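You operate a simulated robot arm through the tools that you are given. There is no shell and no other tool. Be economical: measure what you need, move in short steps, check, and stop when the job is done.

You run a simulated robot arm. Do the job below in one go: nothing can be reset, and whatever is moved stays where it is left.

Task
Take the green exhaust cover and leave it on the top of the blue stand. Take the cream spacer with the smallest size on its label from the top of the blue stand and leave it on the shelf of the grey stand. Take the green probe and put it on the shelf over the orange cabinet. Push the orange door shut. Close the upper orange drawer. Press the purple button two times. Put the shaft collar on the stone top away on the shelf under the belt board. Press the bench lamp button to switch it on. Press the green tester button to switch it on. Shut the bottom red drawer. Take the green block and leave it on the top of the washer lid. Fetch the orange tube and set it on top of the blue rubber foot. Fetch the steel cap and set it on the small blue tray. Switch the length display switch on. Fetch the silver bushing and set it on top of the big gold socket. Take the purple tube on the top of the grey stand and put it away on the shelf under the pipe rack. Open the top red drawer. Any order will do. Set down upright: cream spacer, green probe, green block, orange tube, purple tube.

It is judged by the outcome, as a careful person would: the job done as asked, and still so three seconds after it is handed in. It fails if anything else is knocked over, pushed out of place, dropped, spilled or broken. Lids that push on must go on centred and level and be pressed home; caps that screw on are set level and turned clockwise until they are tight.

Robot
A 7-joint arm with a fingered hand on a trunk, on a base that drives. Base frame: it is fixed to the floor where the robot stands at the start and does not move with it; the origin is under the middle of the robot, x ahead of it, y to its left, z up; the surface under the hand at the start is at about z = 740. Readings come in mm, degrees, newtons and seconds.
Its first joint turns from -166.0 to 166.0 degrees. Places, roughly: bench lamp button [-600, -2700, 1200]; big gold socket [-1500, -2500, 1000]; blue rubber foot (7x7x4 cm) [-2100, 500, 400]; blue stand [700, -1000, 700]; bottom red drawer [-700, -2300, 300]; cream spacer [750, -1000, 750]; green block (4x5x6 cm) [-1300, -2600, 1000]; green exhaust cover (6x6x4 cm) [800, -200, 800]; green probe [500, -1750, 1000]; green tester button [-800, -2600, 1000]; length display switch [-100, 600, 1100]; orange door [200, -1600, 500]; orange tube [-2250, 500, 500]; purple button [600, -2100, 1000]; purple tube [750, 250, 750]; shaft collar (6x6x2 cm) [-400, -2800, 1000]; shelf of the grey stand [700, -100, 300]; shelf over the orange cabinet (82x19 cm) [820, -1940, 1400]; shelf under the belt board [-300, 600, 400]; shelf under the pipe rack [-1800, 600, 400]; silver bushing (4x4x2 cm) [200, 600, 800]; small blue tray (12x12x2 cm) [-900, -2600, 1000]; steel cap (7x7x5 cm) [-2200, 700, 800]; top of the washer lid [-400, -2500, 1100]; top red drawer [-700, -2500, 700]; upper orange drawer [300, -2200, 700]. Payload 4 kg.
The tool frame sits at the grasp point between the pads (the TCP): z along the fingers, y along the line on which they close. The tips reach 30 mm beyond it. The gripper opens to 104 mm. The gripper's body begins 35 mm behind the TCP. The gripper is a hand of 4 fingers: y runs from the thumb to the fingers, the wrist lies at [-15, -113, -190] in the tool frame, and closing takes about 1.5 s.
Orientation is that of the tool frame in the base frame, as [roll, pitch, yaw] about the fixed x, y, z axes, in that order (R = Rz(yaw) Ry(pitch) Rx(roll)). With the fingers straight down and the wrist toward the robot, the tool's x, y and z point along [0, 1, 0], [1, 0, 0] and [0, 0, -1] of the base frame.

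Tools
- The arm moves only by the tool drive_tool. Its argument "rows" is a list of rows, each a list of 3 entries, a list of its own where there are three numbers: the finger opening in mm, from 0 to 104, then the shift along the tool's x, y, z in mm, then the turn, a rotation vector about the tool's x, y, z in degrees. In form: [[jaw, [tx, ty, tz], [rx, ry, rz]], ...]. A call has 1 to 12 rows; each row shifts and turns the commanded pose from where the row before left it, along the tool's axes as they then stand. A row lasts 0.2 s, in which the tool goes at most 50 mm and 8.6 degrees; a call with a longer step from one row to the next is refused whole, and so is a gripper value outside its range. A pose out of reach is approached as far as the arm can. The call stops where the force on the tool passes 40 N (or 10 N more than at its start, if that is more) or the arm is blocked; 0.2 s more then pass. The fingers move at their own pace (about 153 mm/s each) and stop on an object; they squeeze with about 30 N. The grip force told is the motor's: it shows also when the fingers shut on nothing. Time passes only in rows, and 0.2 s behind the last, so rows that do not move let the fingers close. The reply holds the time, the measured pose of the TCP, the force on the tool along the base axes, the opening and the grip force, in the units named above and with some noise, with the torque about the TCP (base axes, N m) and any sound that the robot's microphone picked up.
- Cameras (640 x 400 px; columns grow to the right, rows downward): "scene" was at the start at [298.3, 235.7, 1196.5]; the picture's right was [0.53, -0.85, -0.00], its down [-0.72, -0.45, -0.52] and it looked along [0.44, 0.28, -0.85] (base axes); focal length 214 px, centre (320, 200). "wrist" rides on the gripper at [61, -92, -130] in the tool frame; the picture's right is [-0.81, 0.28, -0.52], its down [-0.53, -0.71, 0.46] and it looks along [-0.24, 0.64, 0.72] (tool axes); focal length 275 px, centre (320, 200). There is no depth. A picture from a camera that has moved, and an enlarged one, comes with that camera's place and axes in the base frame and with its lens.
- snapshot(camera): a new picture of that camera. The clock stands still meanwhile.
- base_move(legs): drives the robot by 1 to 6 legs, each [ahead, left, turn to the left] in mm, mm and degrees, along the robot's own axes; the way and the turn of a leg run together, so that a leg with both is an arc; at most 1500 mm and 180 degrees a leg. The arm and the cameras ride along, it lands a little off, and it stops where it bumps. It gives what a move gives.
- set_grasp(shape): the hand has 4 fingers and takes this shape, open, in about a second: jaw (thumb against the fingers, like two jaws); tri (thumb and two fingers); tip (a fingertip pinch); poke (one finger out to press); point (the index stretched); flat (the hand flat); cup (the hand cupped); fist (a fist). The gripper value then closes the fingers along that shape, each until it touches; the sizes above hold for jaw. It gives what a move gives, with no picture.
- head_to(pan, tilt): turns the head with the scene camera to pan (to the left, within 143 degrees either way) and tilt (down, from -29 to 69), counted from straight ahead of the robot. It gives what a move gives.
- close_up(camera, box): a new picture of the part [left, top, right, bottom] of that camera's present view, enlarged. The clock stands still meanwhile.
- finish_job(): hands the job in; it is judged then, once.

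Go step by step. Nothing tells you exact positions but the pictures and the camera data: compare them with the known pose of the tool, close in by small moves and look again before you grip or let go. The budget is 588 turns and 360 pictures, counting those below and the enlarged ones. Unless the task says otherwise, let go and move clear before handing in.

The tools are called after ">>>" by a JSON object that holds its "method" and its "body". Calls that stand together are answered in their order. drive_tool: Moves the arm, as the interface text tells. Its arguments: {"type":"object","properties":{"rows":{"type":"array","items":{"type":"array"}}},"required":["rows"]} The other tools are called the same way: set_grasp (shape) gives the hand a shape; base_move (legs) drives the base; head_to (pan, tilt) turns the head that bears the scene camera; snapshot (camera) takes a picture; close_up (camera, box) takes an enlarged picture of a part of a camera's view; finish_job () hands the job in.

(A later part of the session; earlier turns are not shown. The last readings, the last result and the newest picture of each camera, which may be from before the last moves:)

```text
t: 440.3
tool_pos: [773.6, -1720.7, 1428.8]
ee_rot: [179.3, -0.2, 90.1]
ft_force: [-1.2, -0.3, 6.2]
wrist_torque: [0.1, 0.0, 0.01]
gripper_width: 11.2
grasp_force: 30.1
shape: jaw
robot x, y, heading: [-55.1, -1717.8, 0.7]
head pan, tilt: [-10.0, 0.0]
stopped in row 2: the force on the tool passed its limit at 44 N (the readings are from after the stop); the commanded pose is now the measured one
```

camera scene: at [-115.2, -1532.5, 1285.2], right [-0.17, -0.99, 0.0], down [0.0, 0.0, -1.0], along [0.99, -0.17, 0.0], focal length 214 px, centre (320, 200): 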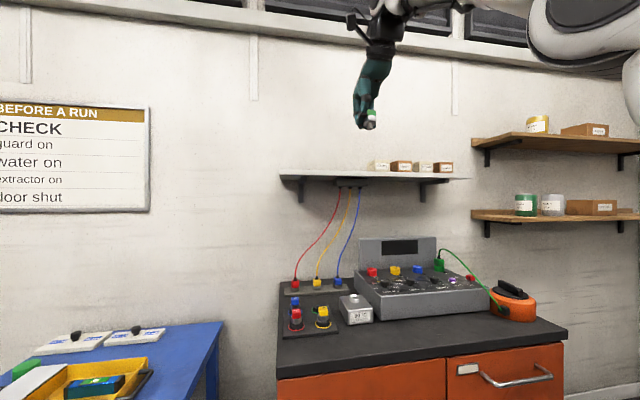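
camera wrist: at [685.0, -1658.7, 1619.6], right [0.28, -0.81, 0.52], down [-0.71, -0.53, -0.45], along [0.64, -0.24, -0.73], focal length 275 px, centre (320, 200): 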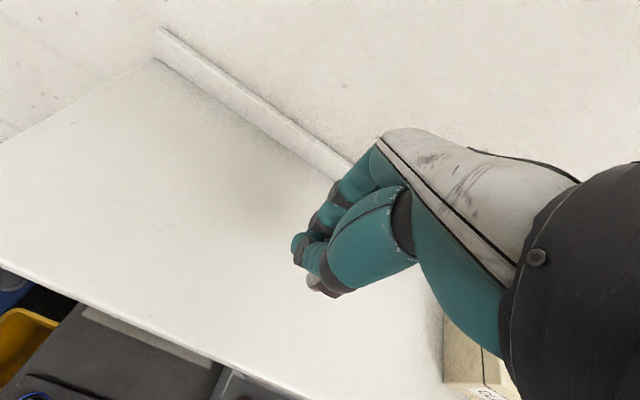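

Contact; releasing carefully.

>>> {"method": "drive_tool", "body": {"rows": [[14, [0, 0, -1], [0, 0, 0]], [18, [0, 0, 0], [0, 0, 0]], [26, [0, 0, 0], [0, 0, 0]], [40, [0, 0, 0], [0, 0, 0]], [60, [0, 0, 0], [0, 0, 0]], [60, [0, 0, 0], [0, 0, 0]]]}}

>>> {"method": "close_up", "body": {"camera": "scene", "box": [300, 80, 380, 150]}}

```text
t: 441.7
tool_pos: [775.0, -1720.5, 1430.8]
ee_rot: [179.3, -0.2, 90.1]
ft_force: [3.6, -1.0, 19.4]
wrist_torque: [0.07, 0.23, -0.01]
gripper_width: 53.4
grasp_force: 0.0
shape: jaw
robot x, y, heading: [-53.8, -1716.9, 0.8]
head pan, tilt: [-10.0, 0.0]
```

```text
5.71 times, centred on (340, 115) of scene
camera zoom: at [272.6, -1528.2, 1285.4], right [-0.16, -0.99, 0.0], down [0.0, 0.0, -1.0], along [0.99, -0.16, 0.0], focal length 1226 px, centre (206, 686)
```

zoom: 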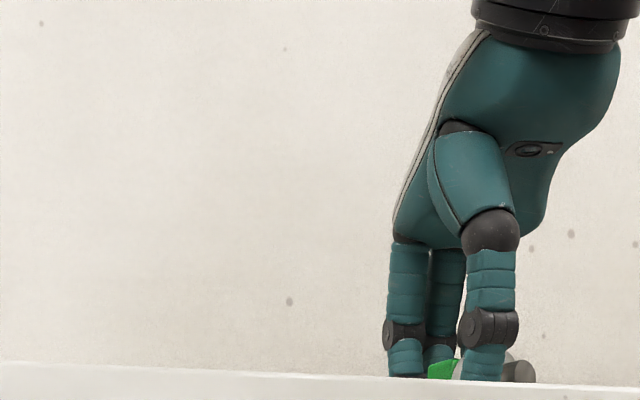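

The probe tipped over on release. I'll rise and look.

>>> {"method": "drive_tool", "body": {"rows": [[60, [0, 0, -15], [0, 0, 0]], [70, [0, 0, -40], [0, 0, 0]], [80, [0, 0, -30], [0, 0, 0]]]}}

>>> {"method": "close_up", "body": {"camera": "wrist", "box": [200, 180, 440, 330]}}

>>> {"method": "close_up", "body": {"camera": "scene", "box": [300, 100, 380, 150]}}

```text
t: 442.5
tool_pos: [772.5, -1720.6, 1513.6]
ee_rot: [179.6, -0.2, 90.0]
ft_force: [-0.7, 0.2, 1.3]
wrist_torque: [-0.01, -0.07, -0.01]
gripper_width: 79.8
grasp_force: 0.1
shape: jaw
robot x, y, heading: [-56.5, -1716.0, 0.5]
head pan, tilt: [-10.0, 0.0]
```

```text
2.67 times, centred on (320, 255) of wrist
camera zoom: at [680.9, -1659.3, 1643.6], right [0.27, -0.81, 0.52], down [-0.71, -0.53, -0.46], along [0.65, -0.24, -0.72], focal length 734 px, centre (320, 53)
```

zoom: 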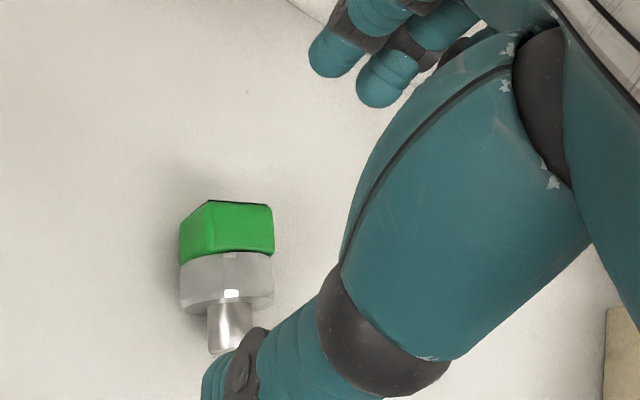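

```text
8.00 times, centred on (340, 125) of scene
camera zoom: at [272.5, -1528.3, 1285.4], right [-0.16, -0.99, 0.0], down [0.0, 0.0, -1.0], along [0.99, -0.16, 0.0], focal length 1716 px, centre (160, 800)
```

zoom: 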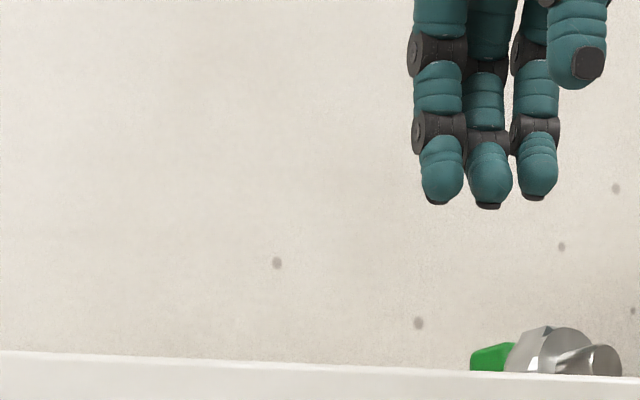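

The probe lies on the shelf, foot toward the robot. I'll grip it across its axis, turn the hand so the fingers point at the wall (probe upright), and set it down gently.

>>> {"method": "drive_tool", "body": {"rows": [[80, [0, 0, 0], [0, 0, 8.4]], [80, [0, 0, 0], [0, 0, 8.4]], [80, [0, 0, 0], [0, 0, 8.4]], [80, [0, 0, 0], [0, 0, 8.4]], [80, [0, 0, 0], [0, 0, 8.4]], [80, [0, 0, 0], [0, 0, 8.4]], [80, [0, 0, 0], [0, 0, 8.4]], [80, [0, 0, 0], [0.4, 0, 8.2]], [80, [19, 8, 20], [0, 0, 0]], [80, [19, 8, 20], [0, 0, 0]]]}}

>>> {"method": "close_up", "body": {"camera": "wrist", "box": [160, 150, 400, 300]}}

>>> {"method": "close_up", "body": {"camera": "scene", "box": [290, 80, 410, 155]}}

```text
t: 444.7
tool_pos: [790.7, -1714.9, 1451.7]
ee_rot: [179.9, -0.3, 37.1]
ft_force: [-0.9, 0.0, -0.2]
wrist_torque: [0.01, -0.01, -0.02]
gripper_width: 79.7
grasp_force: 0.0
shape: jaw
out of reach, approached as far as the arm can: row 3, 4, 5, 6, 7, 8
robot x, y, heading: [-53.4, -1713.8, 0.6]
head pan, tilt: [-10.0, 0.0]
```

```text
2.67 times, centred on (280, 225) of wrist
camera zoom: at [784.9, -1603.3, 1582.2], right [-0.48, -0.71, 0.51], down [-0.85, 0.25, -0.46], along [0.2, -0.66, -0.72], focal length 734 px, centre (427, 133)
```

zoom: 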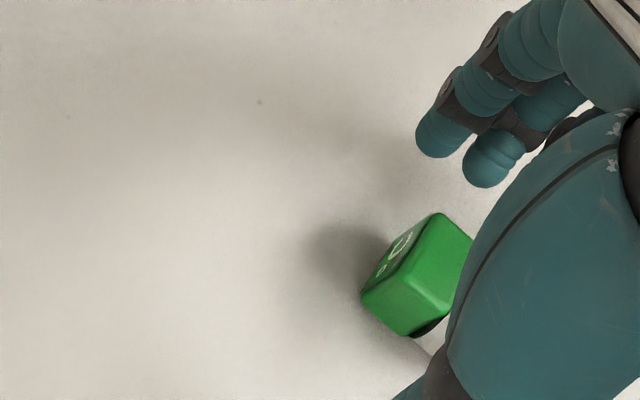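

```text
5.33 times, centred on (350, 118) of scene
camera zoom: at [272.8, -1528.3, 1285.3], right [-0.16, -0.99, 0.0], down [0.0, 0.0, -1.0], along [0.99, -0.16, 0.0], focal length 1144 px, centre (160, 640)
```

zoom: 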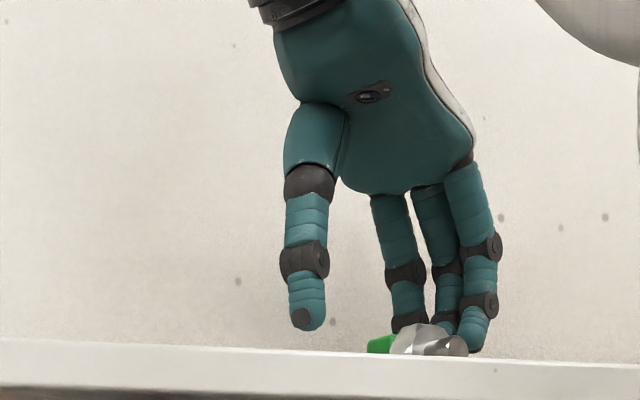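

>>> {"method": "drive_tool", "body": {"rows": [[80, [14, 10, 0], [0, 0, 0]], [80, [0, 0, 12], [0, 0, 0]], [80, [0, 0, 4], [0, 0, 0]]]}}

>>> {"method": "close_up", "body": {"camera": "scene", "box": [290, 80, 410, 155]}}

```text
t: 445.5
tool_pos: [803.6, -1715.5, 1433.1]
ee_rot: [179.8, -0.3, 37.0]
ft_force: [-0.7, -0.5, -0.2]
wrist_torque: [-0.03, 0.03, 0.02]
gripper_width: 79.7
grasp_force: 0.0
shape: jaw
out of reach, approached as far as the arm can: row 1
robot x, y, heading: [-52.7, -1715.9, 1.0]
head pan, tilt: [-10.0, 0.0]
```

```text
5.33 times, centred on (350, 118) of scene
camera zoom: at [273.1, -1528.2, 1285.3], right [-0.16, -0.99, 0.0], down [0.0, 0.0, -1.0], along [0.99, -0.16, 0.0], focal length 1144 px, centre (160, 640)
```

zoom: 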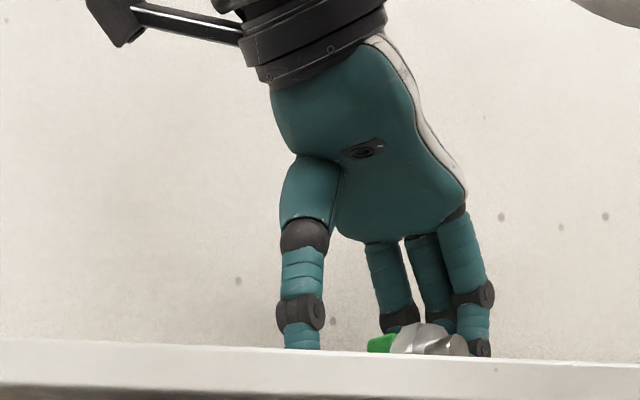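

>>> {"method": "drive_tool", "body": {"rows": [[50, [0, 0, 0], [0, 0, 0]], [30, [0, 0, 0], [0, 0, 0]], [5, [0, 0, 0], [0, 0, 0]], [5, [0, 0, 0], [0, 0, 0]], [5, [0, 0, 0], [0, 0, 0]], [5, [0, 0, 0], [0, 0, 0]], [5, [0, 0, -15], [0, 0, 0]], [5, [0, 0, -40], [0, 0, 0]], [5, [0, 0, -40], [0, 0, 0]]]}}

>>> {"method": "close_up", "body": {"camera": "scene", "box": [290, 50, 410, 155]}}

>>> {"method": "close_up", "body": {"camera": "wrist", "box": [200, 180, 440, 330]}}

```text
t: 447.5
tool_pos: [794.5, -1714.9, 1454.1]
ee_rot: [179.9, -0.2, 37.0]
ft_force: [0.8, 0.8, 0.4]
wrist_torque: [0.01, 0.0, 0.0]
gripper_width: 0.0
grasp_force: 29.7
shape: jaw
out of reach, approached as far as the arm can: row 8, 9
robot x, y, heading: [-54.3, -1716.0, 0.6]
head pan, tilt: [-10.0, 0.0]
```

```text
3.81 times, centred on (350, 102) of scene
camera zoom: at [273.0, -1528.2, 1285.3], right [-0.16, -0.99, 0.0], down [0.0, 0.0, -1.0], along [0.99, -0.16, 0.0], focal length 817 px, centre (206, 571)
```

zoom: 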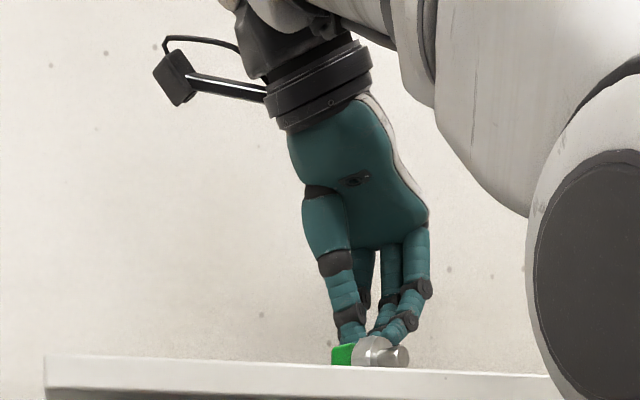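

```text
2.67 times, centred on (320, 255) of wrist
camera zoom: at [788.2, -1603.9, 1584.6], right [-0.48, -0.71, 0.51], down [-0.85, 0.25, -0.46], along [0.2, -0.66, -0.72], focal length 734 px, centre (320, 53)
```

zoom: 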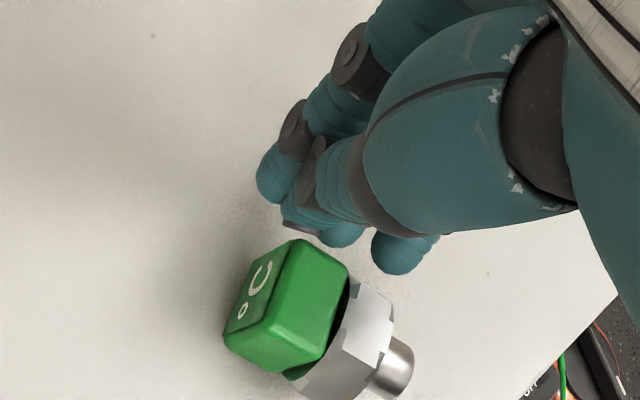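

The fingers slid off, but now the probe lies parallel to the tool axis, 18 mm to the thumb side. I'll re-centre, go lower, and grip again.

>>> {"method": "drive_tool", "body": {"rows": [[40, [0, 0, 0], [0, 0, 0]], [80, [0, 0, 0], [0, 0, 0]], [80, [0, 0, 0], [0, 0, 0]], [80, [6, -18, 0], [0, 0, 0]], [80, [0, 0, 12], [0, 0, 0]], [80, [0, 0, 8], [0, 0, 0]], [80, [0, 0, 4], [0, 0, 0]]]}}

>>> {"method": "close_up", "body": {"camera": "wrist", "box": [200, 180, 440, 330]}}

>>> {"method": "close_up", "body": {"camera": "scene", "box": [290, 80, 410, 155]}}

```text
t: 449.1
tool_pos: [789.2, -1696.6, 1432.4]
ee_rot: [179.9, -0.1, 37.1]
ft_force: [0.2, 0.1, 0.5]
wrist_torque: [-0.04, 0.0, -0.03]
gripper_width: 80.0
grasp_force: 0.0
shape: jaw
robot x, y, heading: [-56.5, -1716.7, 0.6]
head pan, tilt: [-10.0, 0.0]
```

```text
2.67 times, centred on (320, 255) of wrist
camera zoom: at [782.5, -1585.9, 1560.9], right [-0.48, -0.71, 0.51], down [-0.85, 0.25, -0.46], along [0.2, -0.66, -0.72], focal length 734 px, centre (320, 53)
```

zoom: 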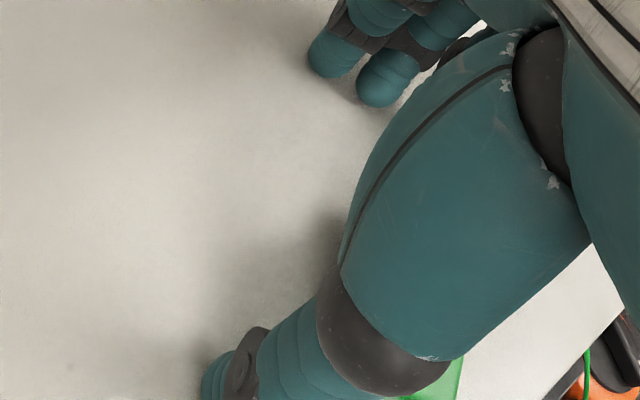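

```text
5.33 times, centred on (350, 118) of scene
camera zoom: at [273.0, -1528.2, 1285.3], right [-0.16, -0.99, 0.0], down [0.0, 0.0, -1.0], along [0.99, -0.16, 0.0], focal length 1144 px, centre (160, 640)
```

zoom: 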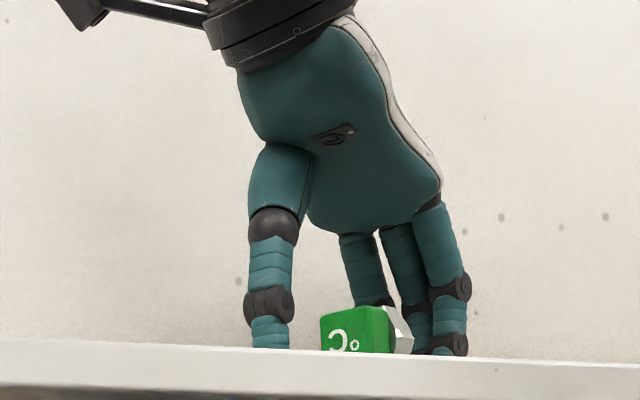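

The probe got nudged when opening. I'll rise, back away, and take a clear look.

>>> {"method": "drive_tool", "body": {"rows": [[80, [0, 0, -20], [0, 0, 0]]]}}

>>> {"method": "base_move", "body": {"legs": [[-150, 0, 0]]}}

>>> {"method": "drive_tool", "body": {"rows": [[80, [0, 0, -30], [0, 0, -8]], [80, [0, 0, -30], [0, 0, -8]], [80, [0, 0, -20], [0, 0, -8]], [80, [0, 0, 0], [0, 0, -8]], [80, [0, 0, 0], [0, 0, -8]], [80, [0, 0, 0], [0, 0, -8]], [80, [0, 0, 0], [0, 0, -5]]]}}

>>> {"method": "snapshot", "body": {"camera": "wrist"}}

>>> {"method": "close_up", "body": {"camera": "scene", "box": [290, 90, 410, 165]}}

```text
t: 449.5
tool_pos: [788.5, -1696.4, 1450.3]
ee_rot: [179.9, -0.2, 37.0]
ft_force: [-0.2, -0.7, 0.7]
wrist_torque: [0.01, -0.03, 0.02]
gripper_width: 79.7
grasp_force: 0.2
shape: jaw
robot x, y, heading: [-54.7, -1717.1, 0.7]
head pan, tilt: [-10.0, 0.0]
```

```text
t: 450.9
tool_pos: [636.1, -1700.2, 1450.8]
ee_rot: [179.9, -0.2, 36.9]
ft_force: [0.2, -0.1, -0.3]
wrist_torque: [0.02, 0.01, -0.04]
gripper_width: 79.9
grasp_force: 0.1
shape: jaw
robot x, y, heading: [-206.5, -1716.8, 0.6]
head pan, tilt: [-10.0, 0.0]
```

```text
t: 452.5
tool_pos: [607.2, -1703.7, 1503.0]
ee_rot: [179.7, 0.0, 90.0]
ft_force: [0.3, 0.5, -0.2]
wrist_torque: [-0.01, 0.01, -0.01]
gripper_width: 80.0
grasp_force: 0.1
shape: jaw
out of reach, approached as far as the arm can: row 1, 2, 3
robot x, y, heading: [-201.3, -1717.9, 0.6]
head pan, tilt: [-10.0, 0.0]
```

```text
88 pictures are left
camera wrist: at [516.6, -1641.4, 1632.7], right [0.27, -0.81, 0.52], down [-0.71, -0.53, -0.46], along [0.65, -0.24, -0.72], focal length 275 px, centre (320, 200)
```

wrist: 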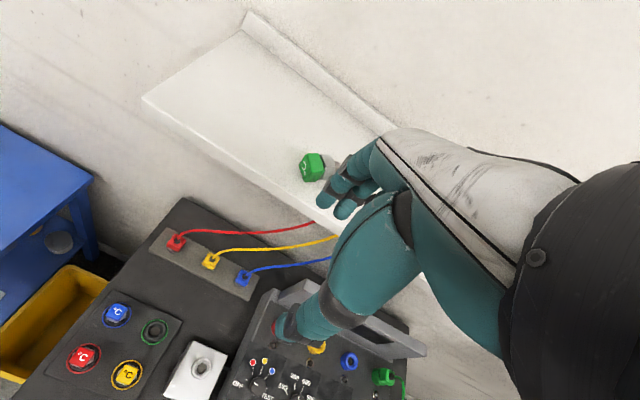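

```text
5.33 times, centred on (350, 128) of scene
camera zoom: at [121.3, -1529.9, 1285.3], right [-0.17, -0.99, 0.0], down [0.0, 0.0, -1.0], along [0.99, -0.17, 0.0], focal length 1144 px, centre (160, 587)
```

zoom: 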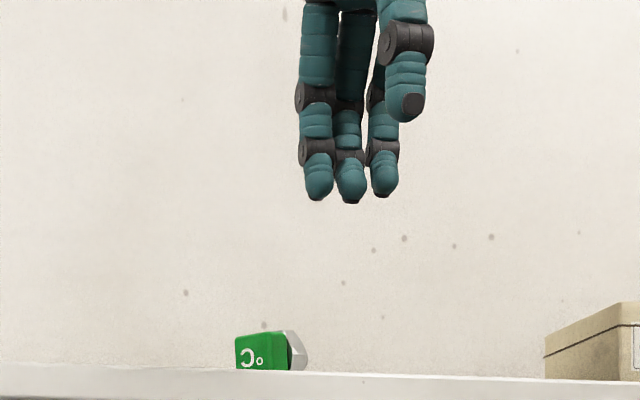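

The probe now lies with its head toward the robot. I'll turn the hand to yaw ≈141°, grip the cube head, then rotate it upright in the air.

>>> {"method": "base_move", "body": {"legs": [[100, 0, 0]]}}

>>> {"method": "drive_tool", "body": {"rows": [[60, [0, 0, 0], [0, 0, -8.6]], [60, [0, 0, 0], [0, 0, -8.6]], [60, [0, 0, 0], [0, 0, -8.6]], [60, [0, 0, 0], [0, 0, -8.6]], [60, [0, 0, 0], [0, 0, -8.6]], [60, [0, 0, 0], [0, 0, -8.5]], [60, [0, 0, 20], [0, 0, 0]], [60, [0, 0, 20], [0, 0, 0]]]}}

>>> {"method": "snapshot", "body": {"camera": "wrist"}}

```text
t: 453.7
tool_pos: [707.6, -1704.2, 1502.3]
ee_rot: [179.8, -0.1, 89.8]
ft_force: [0.0, -0.5, 0.2]
wrist_torque: [0.0, -0.01, -0.04]
gripper_width: 79.8
grasp_force: 0.2
shape: jaw
robot x, y, heading: [-107.2, -1716.2, 0.2]
head pan, tilt: [-10.0, 0.0]
```

```text
t: 455.5
tool_pos: [695.7, -1710.1, 1448.9]
ee_rot: [179.3, 0.6, 141.4]
ft_force: [1.3, 0.9, 33.2]
wrist_torque: [0.39, -1.66, 0.03]
gripper_width: 60.1
grasp_force: 0.0
shape: jaw
out of reach, approached as far as the arm can: row 6
robot x, y, heading: [-106.0, -1717.2, 0.4]
head pan, tilt: [-10.0, 0.0]
```

```text
86 pictures are left
camera wrist: at [588.8, -1742.8, 1578.2], right [0.8, -0.29, 0.53], down [-0.02, -0.89, -0.46], along [0.6, 0.35, -0.71], focal length 275 px, centre (320, 200)
```

wrist: 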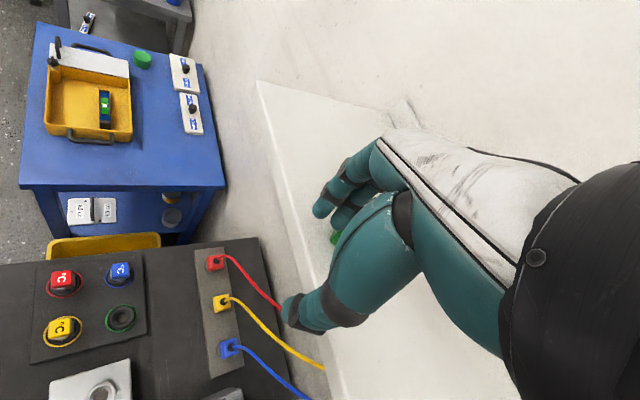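

Something is touching; raising at once.

>>> {"method": "drive_tool", "body": {"rows": [[60, [0, 0, -15], [0, 0, 0]], [60, [0, 0, -30], [0, 0, 0]]]}}

>>> {"method": "close_up", "body": {"camera": "wrist", "box": [230, 150, 430, 275]}}

>>> {"method": "close_up", "body": {"camera": "scene", "box": [290, 60, 430, 160]}}

```text
t: 456.1
tool_pos: [696.4, -1710.6, 1491.5]
ee_rot: [179.9, 0.1, 141.2]
ft_force: [0.3, -0.2, 0.2]
wrist_torque: [-0.01, -0.08, 0.0]
gripper_width: 60.5
grasp_force: 0.1
shape: jaw
robot x, y, heading: [-110.0, -1715.8, 0.4]
head pan, tilt: [-10.0, 0.0]
```

```text
3.20 times, centred on (330, 212) of wrist
camera zoom: at [591.5, -1743.5, 1620.8], right [0.8, -0.29, 0.52], down [-0.03, -0.89, -0.46], along [0.6, 0.35, -0.72], focal length 881 px, centre (288, 160)
```

zoom: 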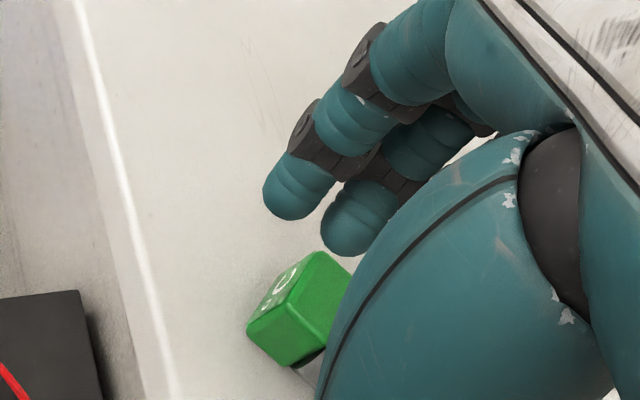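

```text
4.00 times, centred on (360, 110) of scene
camera zoom: at [220.7, -1529.8, 1285.4], right [-0.17, -0.99, 0.0], down [0.0, 0.0, -1.0], along [0.99, -0.17, 0.0], focal length 858 px, centre (160, 560)
```

zoom: 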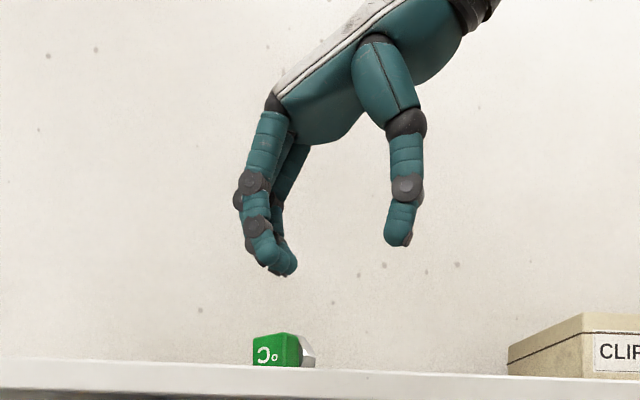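

>>> {"method": "drive_tool", "body": {"rows": [[60, [-11, 24.5, 0], [0, 0, 0]], [60, [-11, 24.5, 0], [0, 0, 0]], [60, [0, 0, 20], [0, 0, 0]]]}}

>>> {"method": "close_up", "body": {"camera": "wrist", "box": [230, 150, 430, 275]}}

>>> {"method": "close_up", "body": {"camera": "scene", "box": [290, 80, 410, 160]}}

```text
t: 456.9
tool_pos: [726.5, -1687.9, 1454.8]
ee_rot: [179.8, 0.1, 141.3]
ft_force: [-0.4, -0.1, -0.8]
wrist_torque: [-0.02, 0.02, 0.0]
gripper_width: 60.4
grasp_force: 0.1
shape: jaw
out of reach, approached as far as the arm can: row 1, 2
robot x, y, heading: [-106.1, -1713.0, 0.3]
head pan, tilt: [-10.0, 0.0]
```

```text
3.20 times, centred on (330, 212) of wrist
camera zoom: at [621.5, -1719.9, 1582.9], right [0.8, -0.29, 0.52], down [-0.03, -0.89, -0.46], along [0.6, 0.35, -0.72], focal length 881 px, centre (288, 160)
```

zoom: 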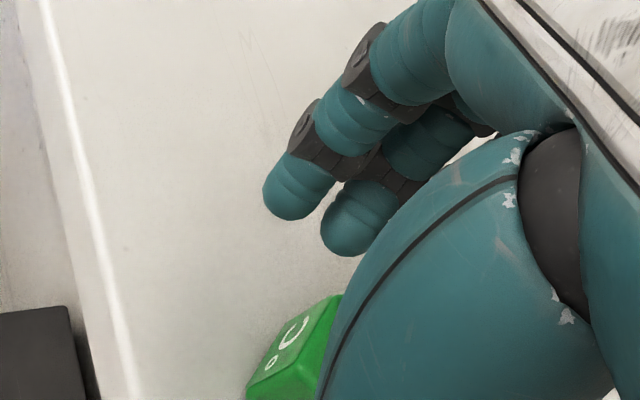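

```text
5.00 times, centred on (350, 120) of scene
camera zoom: at [221.1, -1529.6, 1285.3], right [-0.17, -0.99, 0.0], down [0.0, 0.0, -1.0], along [0.99, -0.17, 0.0], focal length 1072 px, centre (170, 600)
```

zoom: 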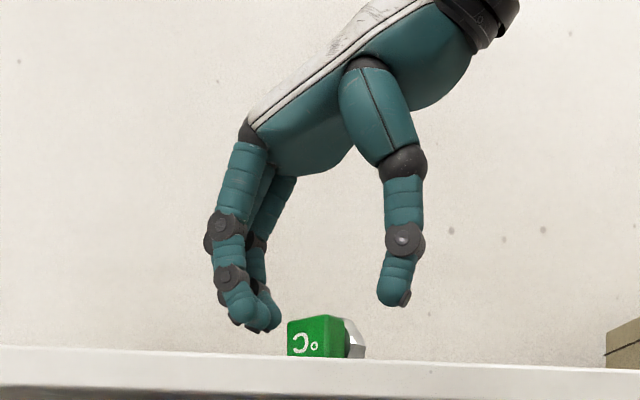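

>>> {"method": "base_move", "body": {"legs": [[16, 0, 0]]}}

>>> {"method": "drive_tool", "body": {"rows": [[60, [0, 0, 12], [0, 0, 0]], [60, [0, 0, 10], [0, 0, 0]], [35, [0, 0, 0], [0, 0, 0]], [5, [0, 0, 0], [0, 0, 0]], [5, [0, 0, 0], [0, 0, 0]], [5, [0, 0, 0], [0, 0, 0]], [5, [0, 0, 0], [0, 0, 0]]]}}

>>> {"method": "close_up", "body": {"camera": "scene", "box": [290, 80, 410, 160]}}

```text
t: 457.6
tool_pos: [742.8, -1687.5, 1453.2]
ee_rot: [179.8, 0.1, 141.3]
ft_force: [-0.3, 1.0, 0.9]
wrist_torque: [-0.01, -0.02, 0.03]
gripper_width: 60.2
grasp_force: 0.0
shape: jaw
robot x, y, heading: [-91.3, -1719.8, 0.4]
head pan, tilt: [-10.0, 0.0]
```

```text
t: 459.2
tool_pos: [741.8, -1687.3, 1431.0]
ee_rot: [179.8, 0.1, 141.3]
ft_force: [0.6, -0.3, 0.9]
wrist_torque: [-0.02, 0.02, 0.01]
gripper_width: 12.1
grasp_force: 29.7
shape: jaw
robot x, y, heading: [-91.2, -1715.5, 0.5]
head pan, tilt: [-10.0, 0.0]
```

```text
5.00 times, centred on (350, 120) of scene
camera zoom: at [237.1, -1529.5, 1285.3], right [-0.17, -0.99, 0.0], down [0.0, 0.0, -1.0], along [0.99, -0.17, 0.0], focal length 1072 px, centre (170, 600)
```

zoom: 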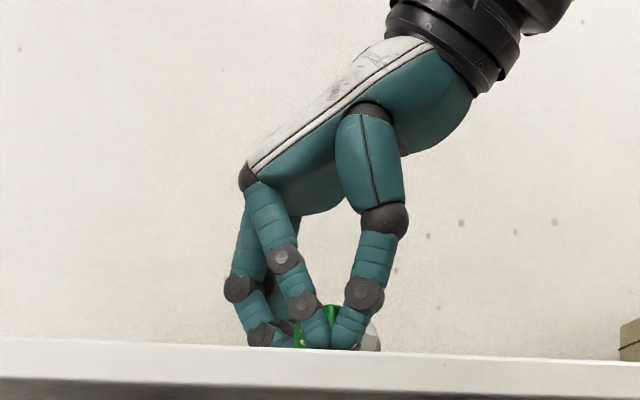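

Gripped on the cube. Lifting and turning the yaw back to 90°.

>>> {"method": "drive_tool", "body": {"rows": [[5, [0, 0, -10], [0, 0, 0]], [5, [0, 0, -30], [0, 0, 0]], [5, [0, 0, 0], [0, 0, 8.6]], [5, [0, 0, 0], [0, 0, 8.6]], [5, [0, 0, -5], [0, 0, 8.6]], [5, [0, 0, -5], [0, 0, 8.6]], [5, [0, 0, -5], [0, 0, 8.6]], [5, [0, 0, -5], [0, 0, 8.4]]]}}

>>> {"method": "close_up", "body": {"camera": "wrist", "box": [200, 150, 440, 300]}}

>>> {"method": "close_up", "body": {"camera": "scene", "box": [290, 60, 410, 150]}}

```text
t: 461.0
tool_pos: [741.6, -1687.7, 1491.6]
ee_rot: [179.7, -0.1, 89.8]
ft_force: [-0.4, -0.6, -1.6]
wrist_torque: [-0.03, -0.01, 0.03]
gripper_width: 11.9
grasp_force: 30.0
shape: jaw
robot x, y, heading: [-90.8, -1716.8, 0.6]
head pan, tilt: [-10.0, 0.0]
```

```text
2.67 times, centred on (320, 225) of wrist
camera zoom: at [650.4, -1625.5, 1621.8], right [0.27, -0.81, 0.52], down [-0.71, -0.53, -0.46], along [0.65, -0.25, -0.72], focal length 734 px, centre (320, 133)
```

zoom: 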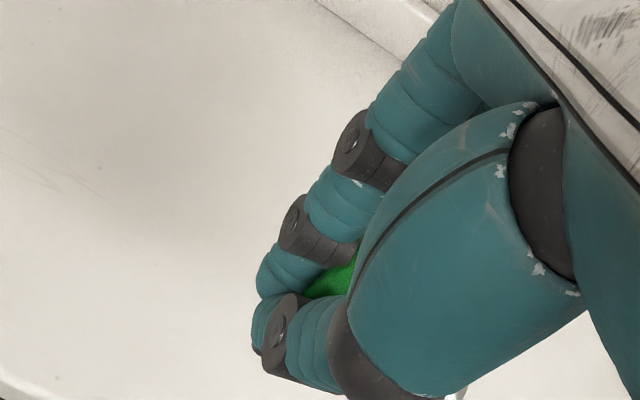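

```text
4.44 times, centred on (350, 105) of scene
camera zoom: at [237.1, -1529.7, 1285.3], right [-0.17, -0.99, 0.0], down [0.0, 0.0, -1.0], along [0.99, -0.17, 0.0], focal length 953 px, centre (187, 622)
```

zoom: 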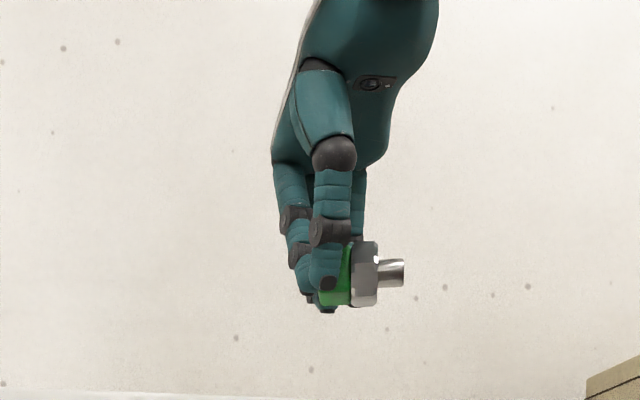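

The probe is held horizontally with the foot pointing right. Rotating about the closing axis to bring the foot down.

>>> {"method": "drive_tool", "body": {"rows": [[5, [0, 0, 0], [0, 8.2, 0]], [5, [0, 0, 0], [0, 8.2, 0]], [5, [0, 0, 0], [0, 8.2, 0]], [5, [0, 0, 0], [0, 8.2, 0]], [5, [0, 0, 0], [0, 8.2, 0]], [5, [0, 0, 0], [0, 8.2, 0]], [5, [0, 0, 0], [0, 8.2, 0]], [5, [0, 0, 0], [0, 8.2, 0]], [5, [0, 0, 0], [0, 8.2, 0]], [5, [0, 0, 0], [0, 8.2, 0]]]}}

>>> {"method": "close_up", "body": {"camera": "scene", "box": [290, 60, 410, 150]}}

>>> {"method": "snapshot", "body": {"camera": "wrist"}}

```text
t: 463.2
tool_pos: [741.8, -1687.5, 1492.2]
ee_rot: [177.2, -82.1, 92.6]
ft_force: [-0.7, -0.8, -0.3]
wrist_torque: [-0.03, 0.0, 0.02]
gripper_width: 11.0
grasp_force: 29.6
shape: jaw
robot x, y, heading: [-90.3, -1715.0, 0.3]
head pan, tilt: [-10.0, 0.0]
```

```text
4.44 times, centred on (350, 105) of scene
camera zoom: at [237.1, -1529.5, 1285.3], right [-0.17, -0.99, 0.0], down [0.0, 0.0, -1.0], along [0.99, -0.17, 0.0], focal length 953 px, centre (187, 622)
```

zoom: 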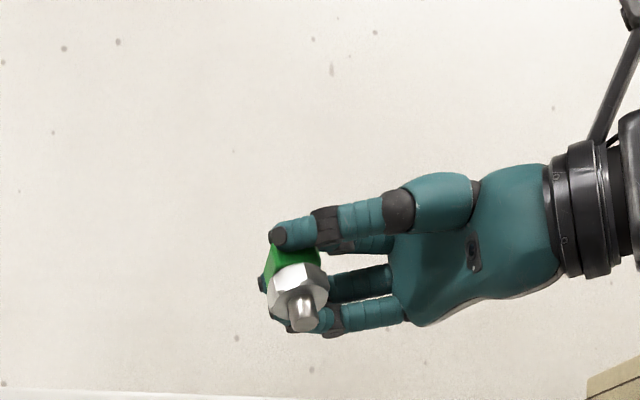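

```text
77 pictures are left
camera wrist: at [650.4, -1807.3, 1569.5], right [0.28, -0.62, -0.73], down [-0.71, 0.38, -0.59], along [0.65, 0.68, -0.34], focal length 275 px, centre (320, 200)
```

wrist: 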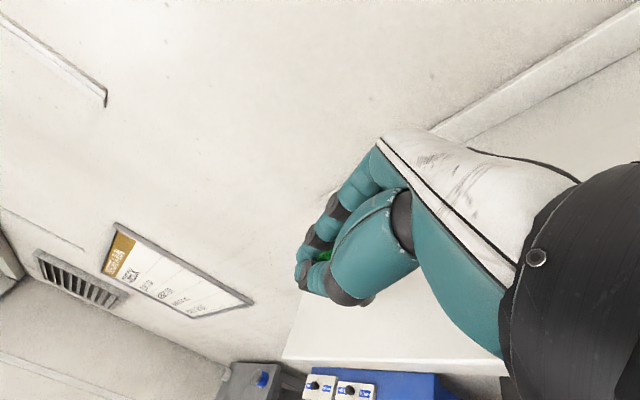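

The hand is horizontal, but the foot tilts toward the robot ~20° (it twisted slightly in the grip). I'll correct by rolling the hand and finish the last 8°.

>>> {"method": "drive_tool", "body": {"rows": [[5, [0, 0, 0], [0, 8, 0]], [5, [0, 0, 0], [0, 0, -7.5]], [5, [0, 0, 0], [0, 0, -7.5]], [5, [0, 0, 0], [0, 0, -7]]]}}

>>> {"method": "close_up", "body": {"camera": "scene", "box": [310, 90, 370, 140]}}

```text
t: 464.2
tool_pos: [742.0, -1688.1, 1492.6]
ee_rot: [89.7, -67.7, -179.8]
ft_force: [-0.3, 0.4, 0.1]
wrist_torque: [-0.01, 0.02, 0.0]
gripper_width: 11.0
grasp_force: 29.9
shape: jaw
robot x, y, heading: [-91.8, -1716.4, 0.2]
head pan, tilt: [-10.0, 0.0]
```

```text
8.00 times, centred on (340, 115) of scene
camera zoom: at [237.0, -1529.5, 1285.3], right [-0.17, -0.99, 0.0], down [0.0, 0.0, -1.0], along [0.99, -0.17, 0.0], focal length 1716 px, centre (160, 880)
```

zoom: 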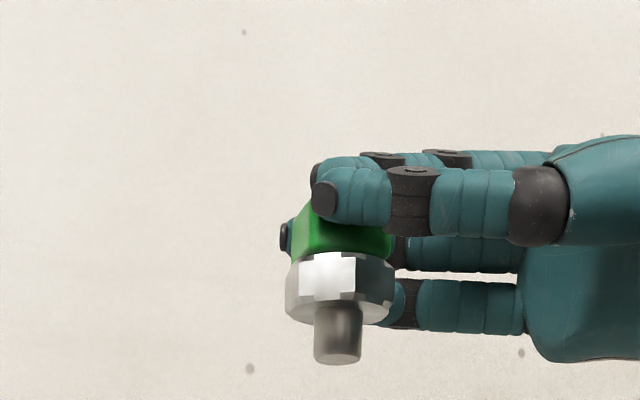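

Nearly vertical now. A small 4° trim, move 30 mm deeper over the shelf, then lower gently.

>>> {"method": "drive_tool", "body": {"rows": [[5, [0, 0, 0], [1.5, -3.7, 0]], [5, [0, 0, 0], [0, 0, 0]]]}}

>>> {"method": "base_move", "body": {"legs": [[30, 0, 0]]}}

>>> {"method": "drive_tool", "body": {"rows": [[5, [-18.5, -7.5, 0], [0, 0, 0]], [5, [-14, -5.6, 0], [0, 0, 0]], [5, [-4.6, -1.9, 0], [0, 0, 0]]]}}

>>> {"method": "close_up", "body": {"camera": "scene", "box": [310, 100, 390, 165]}}

```text
t: 464.8
tool_pos: [741.8, -1687.7, 1492.7]
ee_rot: [100.4, -67.4, 170.4]
ft_force: [-0.4, -0.2, 0.0]
wrist_torque: [-0.01, 0.02, 0.0]
gripper_width: 10.9
grasp_force: 29.6
shape: jaw
robot x, y, heading: [-85.4, -1717.6, 0.4]
head pan, tilt: [-10.0, 0.0]
```

```text
t: 465.7
tool_pos: [772.8, -1686.9, 1490.7]
ee_rot: [100.5, -67.4, 170.1]
ft_force: [0.4, -0.3, -0.7]
wrist_torque: [-0.05, 0.02, 0.03]
gripper_width: 10.9
grasp_force: 29.7
shape: jaw
robot x, y, heading: [-59.8, -1718.3, 0.7]
head pan, tilt: [-10.0, 0.0]
```

```text
t: 466.5
tool_pos: [762.3, -1688.9, 1471.7]
ee_rot: [100.2, -65.3, 170.6]
ft_force: [0.8, 0.2, -0.6]
wrist_torque: [-0.01, 0.0, 0.0]
gripper_width: 10.8
grasp_force: 30.3
shape: jaw
robot x, y, heading: [-58.0, -1717.4, 0.1]
head pan, tilt: [-10.0, 0.0]
```

```text
6.15 times, centred on (350, 132) of scene
camera zoom: at [262.8, -1528.8, 1286.5], right [-0.17, -0.99, 0.0], down [0.0, 0.0, -1.0], along [0.99, -0.17, 0.0], focal length 1320 px, centre (135, 615)
```

zoom: 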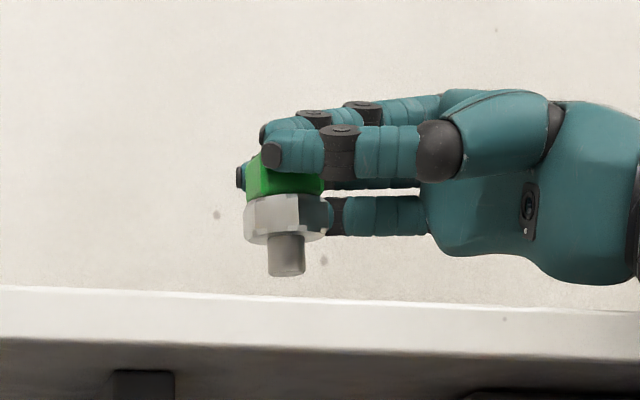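

The wrist is touching the shelf edge. I'll raise, yaw the hand so the wrist sits clear in front of the shelf, then lower again.

>>> {"method": "drive_tool", "body": {"rows": [[5, [18.5, 7.5, 0], [0, 0, 0]], [5, [14, 5.6, 0], [0, 0, 0]], [5, [0, 0, 0], [-6.95, -2.8, 0]], [5, [0, 0, 0], [-6.95, -2.8, 0]], [5, [0, 0, 0], [-6.95, -2.8, 0]], [5, [0, 0, 0], [-6.95, -2.8, 0]], [5, [0, 0, 0], [-4, -1.7, 0]]]}}

>>> {"method": "close_up", "body": {"camera": "scene", "box": [310, 90, 390, 155]}}

```text
t: 468.1
tool_pos: [773.7, -1688.4, 1486.7]
ee_rot: [97.7, -65.4, 138.5]
ft_force: [1.0, 0.1, -0.4]
wrist_torque: [-0.01, -0.02, 0.02]
gripper_width: 10.9
grasp_force: 30.3
shape: jaw
robot x, y, heading: [-58.0, -1718.5, 0.3]
head pan, tilt: [-10.0, 0.0]
```

```text
6.15 times, centred on (350, 122) of scene
camera zoom: at [267.4, -1529.5, 1285.3], right [-0.17, -0.99, 0.0], down [0.0, 0.0, -1.0], along [0.99, -0.17, 0.0], focal length 1320 px, centre (135, 677)
```

zoom: 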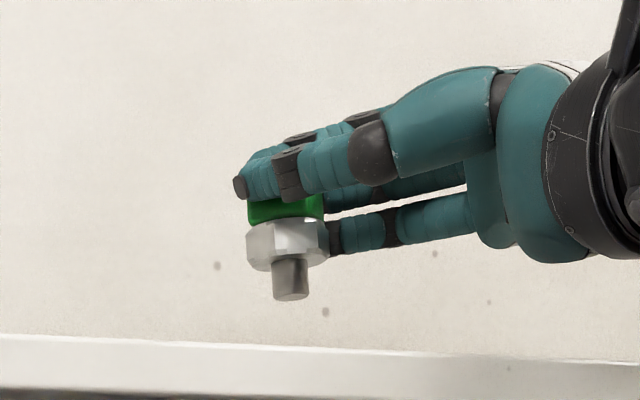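

>>> {"method": "drive_tool", "body": {"rows": [[5, [-18.2, -8.2, 1.1], [0, 0, 0]], [5, [-10.9, -5, 0.7], [0, 0, 0]], [5, [0, 0, 0], [0, 0, 0]]]}}

>>> {"method": "close_up", "body": {"camera": "scene", "box": [310, 90, 390, 155]}}

```text
t: 468.9
tool_pos: [772.1, -1686.7, 1454.3]
ee_rot: [97.8, -65.4, 138.4]
ft_force: [-0.2, 0.7, -0.3]
wrist_torque: [0.0, -0.02, -0.02]
gripper_width: 10.8
grasp_force: 30.0
shape: jaw
robot x, y, heading: [-61.4, -1716.6, 0.2]
head pan, tilt: [-10.0, 0.0]
```

```text
6.15 times, centred on (350, 122) of scene
camera zoom: at [267.3, -1529.3, 1285.3], right [-0.17, -0.99, 0.0], down [0.0, 0.0, -1.0], along [0.99, -0.17, 0.0], focal length 1320 px, centre (135, 677)
```

zoom: 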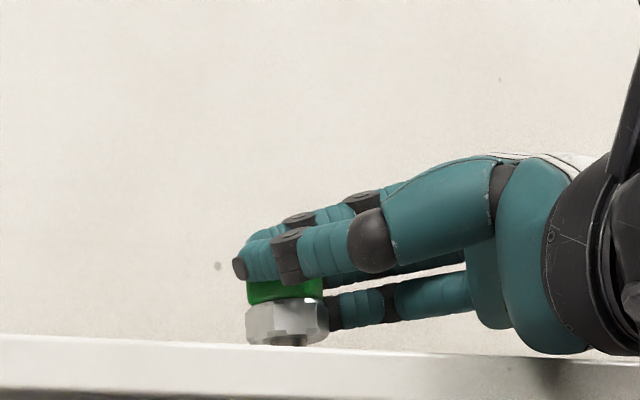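

>>> {"method": "drive_tool", "body": {"rows": [[5, [-2.7, -1.2, 0.2], [0, 0, 0]], [5, [-1.8, -0.8, 0.1], [0, 0, 0]]]}}

>>> {"method": "drive_tool", "body": {"rows": [[5, [-1.8, -0.8, 0.1], [0, 0, 0]], [5, [-0.9, -0.4, 0], [0, 0, 0]]]}}

```text
t: 469.5
tool_pos: [773.4, -1687.8, 1450.1]
ee_rot: [97.6, -65.4, 138.7]
ft_force: [0.1, -0.6, -0.6]
wrist_torque: [-0.03, 0.04, -0.01]
gripper_width: 10.9
grasp_force: 29.9
shape: jaw
robot x, y, heading: [-60.1, -1714.2, 0.2]
head pan, tilt: [-10.0, 0.0]
```

```text
t: 470.1
tool_pos: [772.3, -1688.3, 1447.9]
ee_rot: [97.4, -65.4, 138.9]
ft_force: [-1.1, 0.3, 4.2]
wrist_torque: [-0.35, 0.35, -0.11]
gripper_width: 11.2
grasp_force: 30.4
shape: jaw
robot x, y, heading: [-58.4, -1715.9, 0.6]
head pan, tilt: [-10.0, 0.0]
```

The palm touches the shelf edge before the foot does. I'll back up 25 mm and then lower the last few millimetres.

>>> {"method": "drive_tool", "body": {"rows": [[5, [2.7, 1.2, -0.2], [0, 0, 0]]]}}

>>> {"method": "base_move", "body": {"legs": [[-26, 0, 0]]}}

>>> {"method": "drive_tool", "body": {"rows": [[5, [-2.7, -1.2, 0.2], [0, 0, 0]], [5, [-1.8, -0.8, 0.1], [0, 0, 0]]]}}

>>> {"method": "drive_tool", "body": {"rows": [[5, [-1.4, -0.6, 0.1], [0, 0, 0]], [5, [-0.9, -0.4, 0], [0, 0, 0]]]}}

```text
t: 470.5
tool_pos: [773.1, -1687.8, 1450.8]
ee_rot: [97.6, -65.5, 138.6]
ft_force: [-1.8, -0.5, -0.3]
wrist_torque: [-0.01, 0.04, -0.04]
gripper_width: 10.9
grasp_force: 30.2
shape: jaw
robot x, y, heading: [-60.7, -1716.9, 0.3]
head pan, tilt: [-10.0, 0.0]
```

```text
t: 471.3
tool_pos: [745.9, -1687.5, 1450.9]
ee_rot: [97.6, -65.4, 138.6]
ft_force: [-0.9, -1.0, -1.1]
wrist_torque: [-0.03, 0.01, 0.03]
gripper_width: 11.2
grasp_force: 29.6
shape: jaw
robot x, y, heading: [-87.9, -1715.5, 0.4]
head pan, tilt: [-10.0, 0.0]
```

```text
t: 471.9
tool_pos: [745.3, -1687.7, 1447.4]
ee_rot: [97.3, -65.4, 138.9]
ft_force: [-0.4, 1.2, 8.2]
wrist_torque: [0.14, -0.11, -0.02]
gripper_width: 10.9
grasp_force: 30.2
shape: jaw
robot x, y, heading: [-86.3, -1715.6, 0.3]
head pan, tilt: [-10.0, 0.0]
```

```text
t: 472.5
tool_pos: [744.2, -1687.8, 1445.2]
ee_rot: [96.9, -65.2, 139.4]
ft_force: [-1.7, 4.7, 23.5]
wrist_torque: [0.33, -0.32, 0.06]
gripper_width: 10.9
grasp_force: 30.2
shape: jaw
robot x, y, heading: [-88.0, -1715.6, 0.5]
head pan, tilt: [-10.0, 0.0]
```

The foot itself is on the shelf now. Easing the pressure and releasing slowly.

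>>> {"method": "drive_tool", "body": {"rows": [[5, [1.8, 0.8, -0.1], [0, 0, 0]], [12, [0, 0, 0], [0, 0, 0]], [14, [0, 0, 0], [0, 0, 0]], [17, [0, 0, 0], [0, 0, 0]], [20, [0, 0, 0], [0, 0, 0]], [24, [0, 0, 0], [0, 0, 0]], [30, [0, 0, 0], [0, 0, 0]], [40, [0, 0, 0], [0, 0, 0]], [50, [0, 0, 0], [0, 0, 0]]]}}

>>> {"method": "close_up", "body": {"camera": "scene", "box": [310, 90, 390, 155]}}

```text
t: 474.5
tool_pos: [747.4, -1688.3, 1444.8]
ee_rot: [97.8, -65.3, 138.4]
ft_force: [-0.9, 0.9, -0.2]
wrist_torque: [0.04, 0.0, 0.01]
gripper_width: 49.6
grasp_force: 0.0
shape: jaw
robot x, y, heading: [-87.0, -1715.9, 0.4]
head pan, tilt: [-10.0, 0.0]
```

```text
6.15 times, centred on (350, 122) of scene
camera zoom: at [241.0, -1529.5, 1285.3], right [-0.17, -0.99, 0.0], down [0.0, 0.0, -1.0], along [0.99, -0.17, 0.0], focal length 1320 px, centre (135, 677)
```

zoom: 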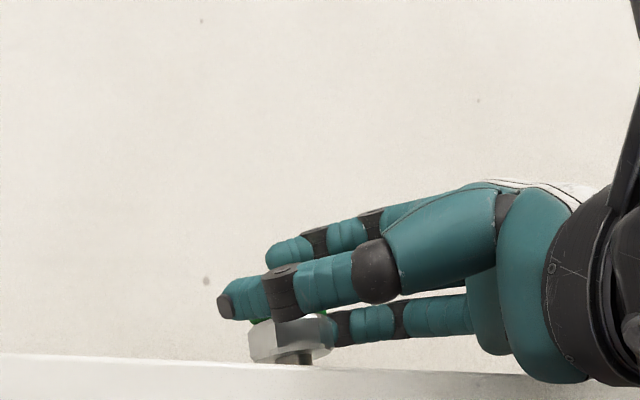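

The probe stands upright. Opening wider and withdrawing along the fingers.

>>> {"method": "drive_tool", "body": {"rows": [[80, [0, 0, 0], [0, 0, 0]], [80, [0, 0, 0], [0, 0, 0]], [80, [0, 0, -15], [0, 0, 0]], [80, [0, 0, -20], [0, 0, 0]], [80, [0, 0, -25], [0, 0, 0]], [80, [0, 0, -30], [0, 0, 0]], [80, [0, 0, -40], [0, 0, 0]]]}}

>>> {"method": "base_move", "body": {"legs": [[-250, 0, 0]]}}

>>> {"method": "snapshot", "body": {"camera": "scene"}}

```text
t: 476.1
tool_pos: [673.0, -1795.2, 1451.5]
ee_rot: [97.7, -65.4, 138.6]
ft_force: [0.8, -0.1, 0.1]
wrist_torque: [0.0, 0.0, 0.01]
gripper_width: 79.8
grasp_force: 0.2
shape: jaw
robot x, y, heading: [-87.3, -1715.2, 0.2]
head pan, tilt: [-10.0, 0.0]
```

```text
t: 477.9
tool_pos: [426.6, -1797.5, 1451.4]
ee_rot: [97.7, -65.3, 138.4]
ft_force: [1.1, -0.5, -0.1]
wrist_torque: [0.02, 0.01, 0.0]
gripper_width: 79.6
grasp_force: 0.0
shape: jaw
robot x, y, heading: [-331.5, -1719.2, 0.3]
head pan, tilt: [-10.0, 0.0]
```

```text
71 pictures are left
camera scene: at [-5.2, -1531.6, 1285.3], right [-0.17, -0.99, 0.0], down [0.0, 0.0, -1.0], along [0.99, -0.17, 0.0], focal length 214 px, centre (320, 200)
```

scene: 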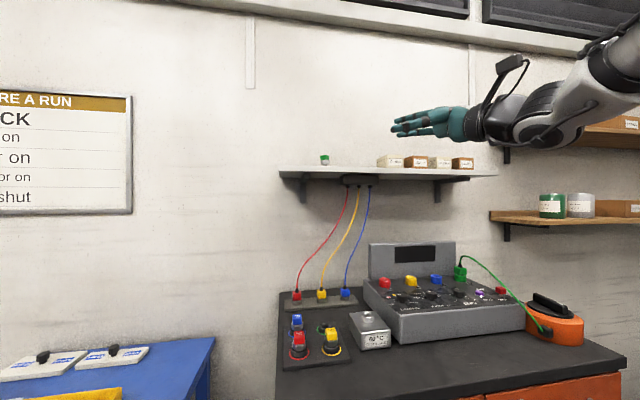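

The green probe stands upright on the shelf. Now I'll restore the hand to pointing down for the purple button.

>>> {"method": "drive_tool", "body": {"rows": [[60, [0, 0, 0], [6.95, 2.8, 0]], [60, [0, 0, 0], [6.95, 2.8, 0]], [60, [0, 0, 0], [6.95, 2.8, 0]], [60, [0, 0, 0], [6.95, 2.8, 0]], [60, [0, 0, 0], [4, 1.7, 0]], [60, [0, 0, 0], [-1.5, 3.7, 0]], [60, [0, 0, 0], [0, 0, 7.5]], [60, [0, 0, 0], [0, 0, 7.5]], [60, [0, 0, 0], [0, 0, 7]]]}}

>>> {"method": "drive_tool", "body": {"rows": [[40, [0, 0, 0], [0, -8.2, 0]], [20, [0, 0, 0], [0, -8.2, 0]], [5, [0, 0, 0], [0, -8.2, 0]], [5, [0, 0, 0], [0, -8.2, 0]], [5, [0, 0, 0], [0, -8.2, 0]], [5, [0, 0, 0], [0, -8.2, 0]], [5, [0, 0, 0], [0, -8.2, 0]], [5, [0, 0, 0], [0, -8.2, 0]], [5, [0, 0, 0], [0, -8.2, 0]], [5, [0, 0, 0], [0, -8.2, 0]], [5, [0, 0, 0], [0, -8, 0]]]}}

```text
t: 479.9
tool_pos: [425.9, -1799.3, 1453.1]
ee_rot: [50.5, -89.8, -140.7]
ft_force: [-0.2, -0.6, -0.4]
wrist_torque: [0.04, -0.02, 0.04]
gripper_width: 60.5
grasp_force: 0.1
shape: jaw
robot x, y, heading: [-335.0, -1716.8, 0.3]
head pan, tilt: [-10.0, 0.0]
```

```text
t: 482.3
tool_pos: [426.9, -1798.8, 1450.4]
ee_rot: [179.8, 0.0, 89.8]
ft_force: [0.6, 0.4, -0.2]
wrist_torque: [0.0, -0.01, 0.0]
gripper_width: 5.2
grasp_force: 0.0
shape: jaw
robot x, y, heading: [-331.2, -1716.7, 0.4]
head pan, tilt: [-10.0, 0.0]
```

>>> {"method": "base_move", "body": {"legs": [[165, 0, 0]]}}

>>> {"method": "drive_tool", "body": {"rows": [[5, [-38, 0, 30], [0, 0, 3]], [5, [-38, 0, 30], [0, 0, 3]], [5, [-38, 0, 30], [0, 0, 3]], [5, [-38, 0, 30], [0, 0, 3]], [5, [-38, 0, 30], [0, 0, 3]], [5, [-38, 0, 30], [0, 0, 3]], [5, [-38, 0, 30], [0, 0, 3]], [5, [-38, 0, 30], [0, 0, 3]], [5, [-38, 0, 30], [0, 0, 3]], [5, [-20, 0, 30], [0, 0, 3]]]}}

>>> {"method": "snapshot", "body": {"camera": "wrist"}}

```text
t: 483.7
tool_pos: [592.7, -1797.3, 1451.4]
ee_rot: [179.9, 0.0, 89.8]
ft_force: [-0.8, -0.6, 0.0]
wrist_torque: [0.02, -0.03, 0.03]
gripper_width: 5.0
grasp_force: 0.1
shape: jaw
robot x, y, heading: [-166.8, -1717.3, 0.0]
head pan, tilt: [-10.0, 0.0]
```

```text
t: 485.9
tool_pos: [512.2, -2145.9, 1151.0]
ee_rot: [179.8, -0.1, 59.8]
ft_force: [0.0, -0.4, 0.3]
wrist_torque: [-0.01, 0.02, -0.01]
gripper_width: 5.1
grasp_force: 0.0
shape: jaw
robot x, y, heading: [-168.0, -1717.9, 0.2]
head pan, tilt: [-10.0, 0.0]
```

```text
70 pictures are left
camera wrist: at [463.6, -2046.1, 1280.4], right [-0.17, -0.84, 0.52], down [-0.88, -0.1, -0.46], along [0.44, -0.53, -0.72], focal length 275 px, centre (320, 200)
```

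wrist: 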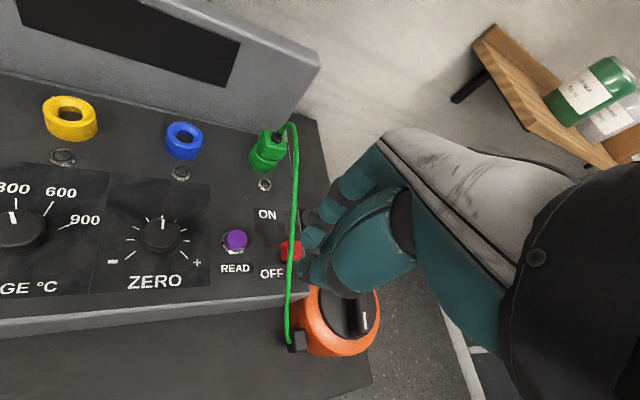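

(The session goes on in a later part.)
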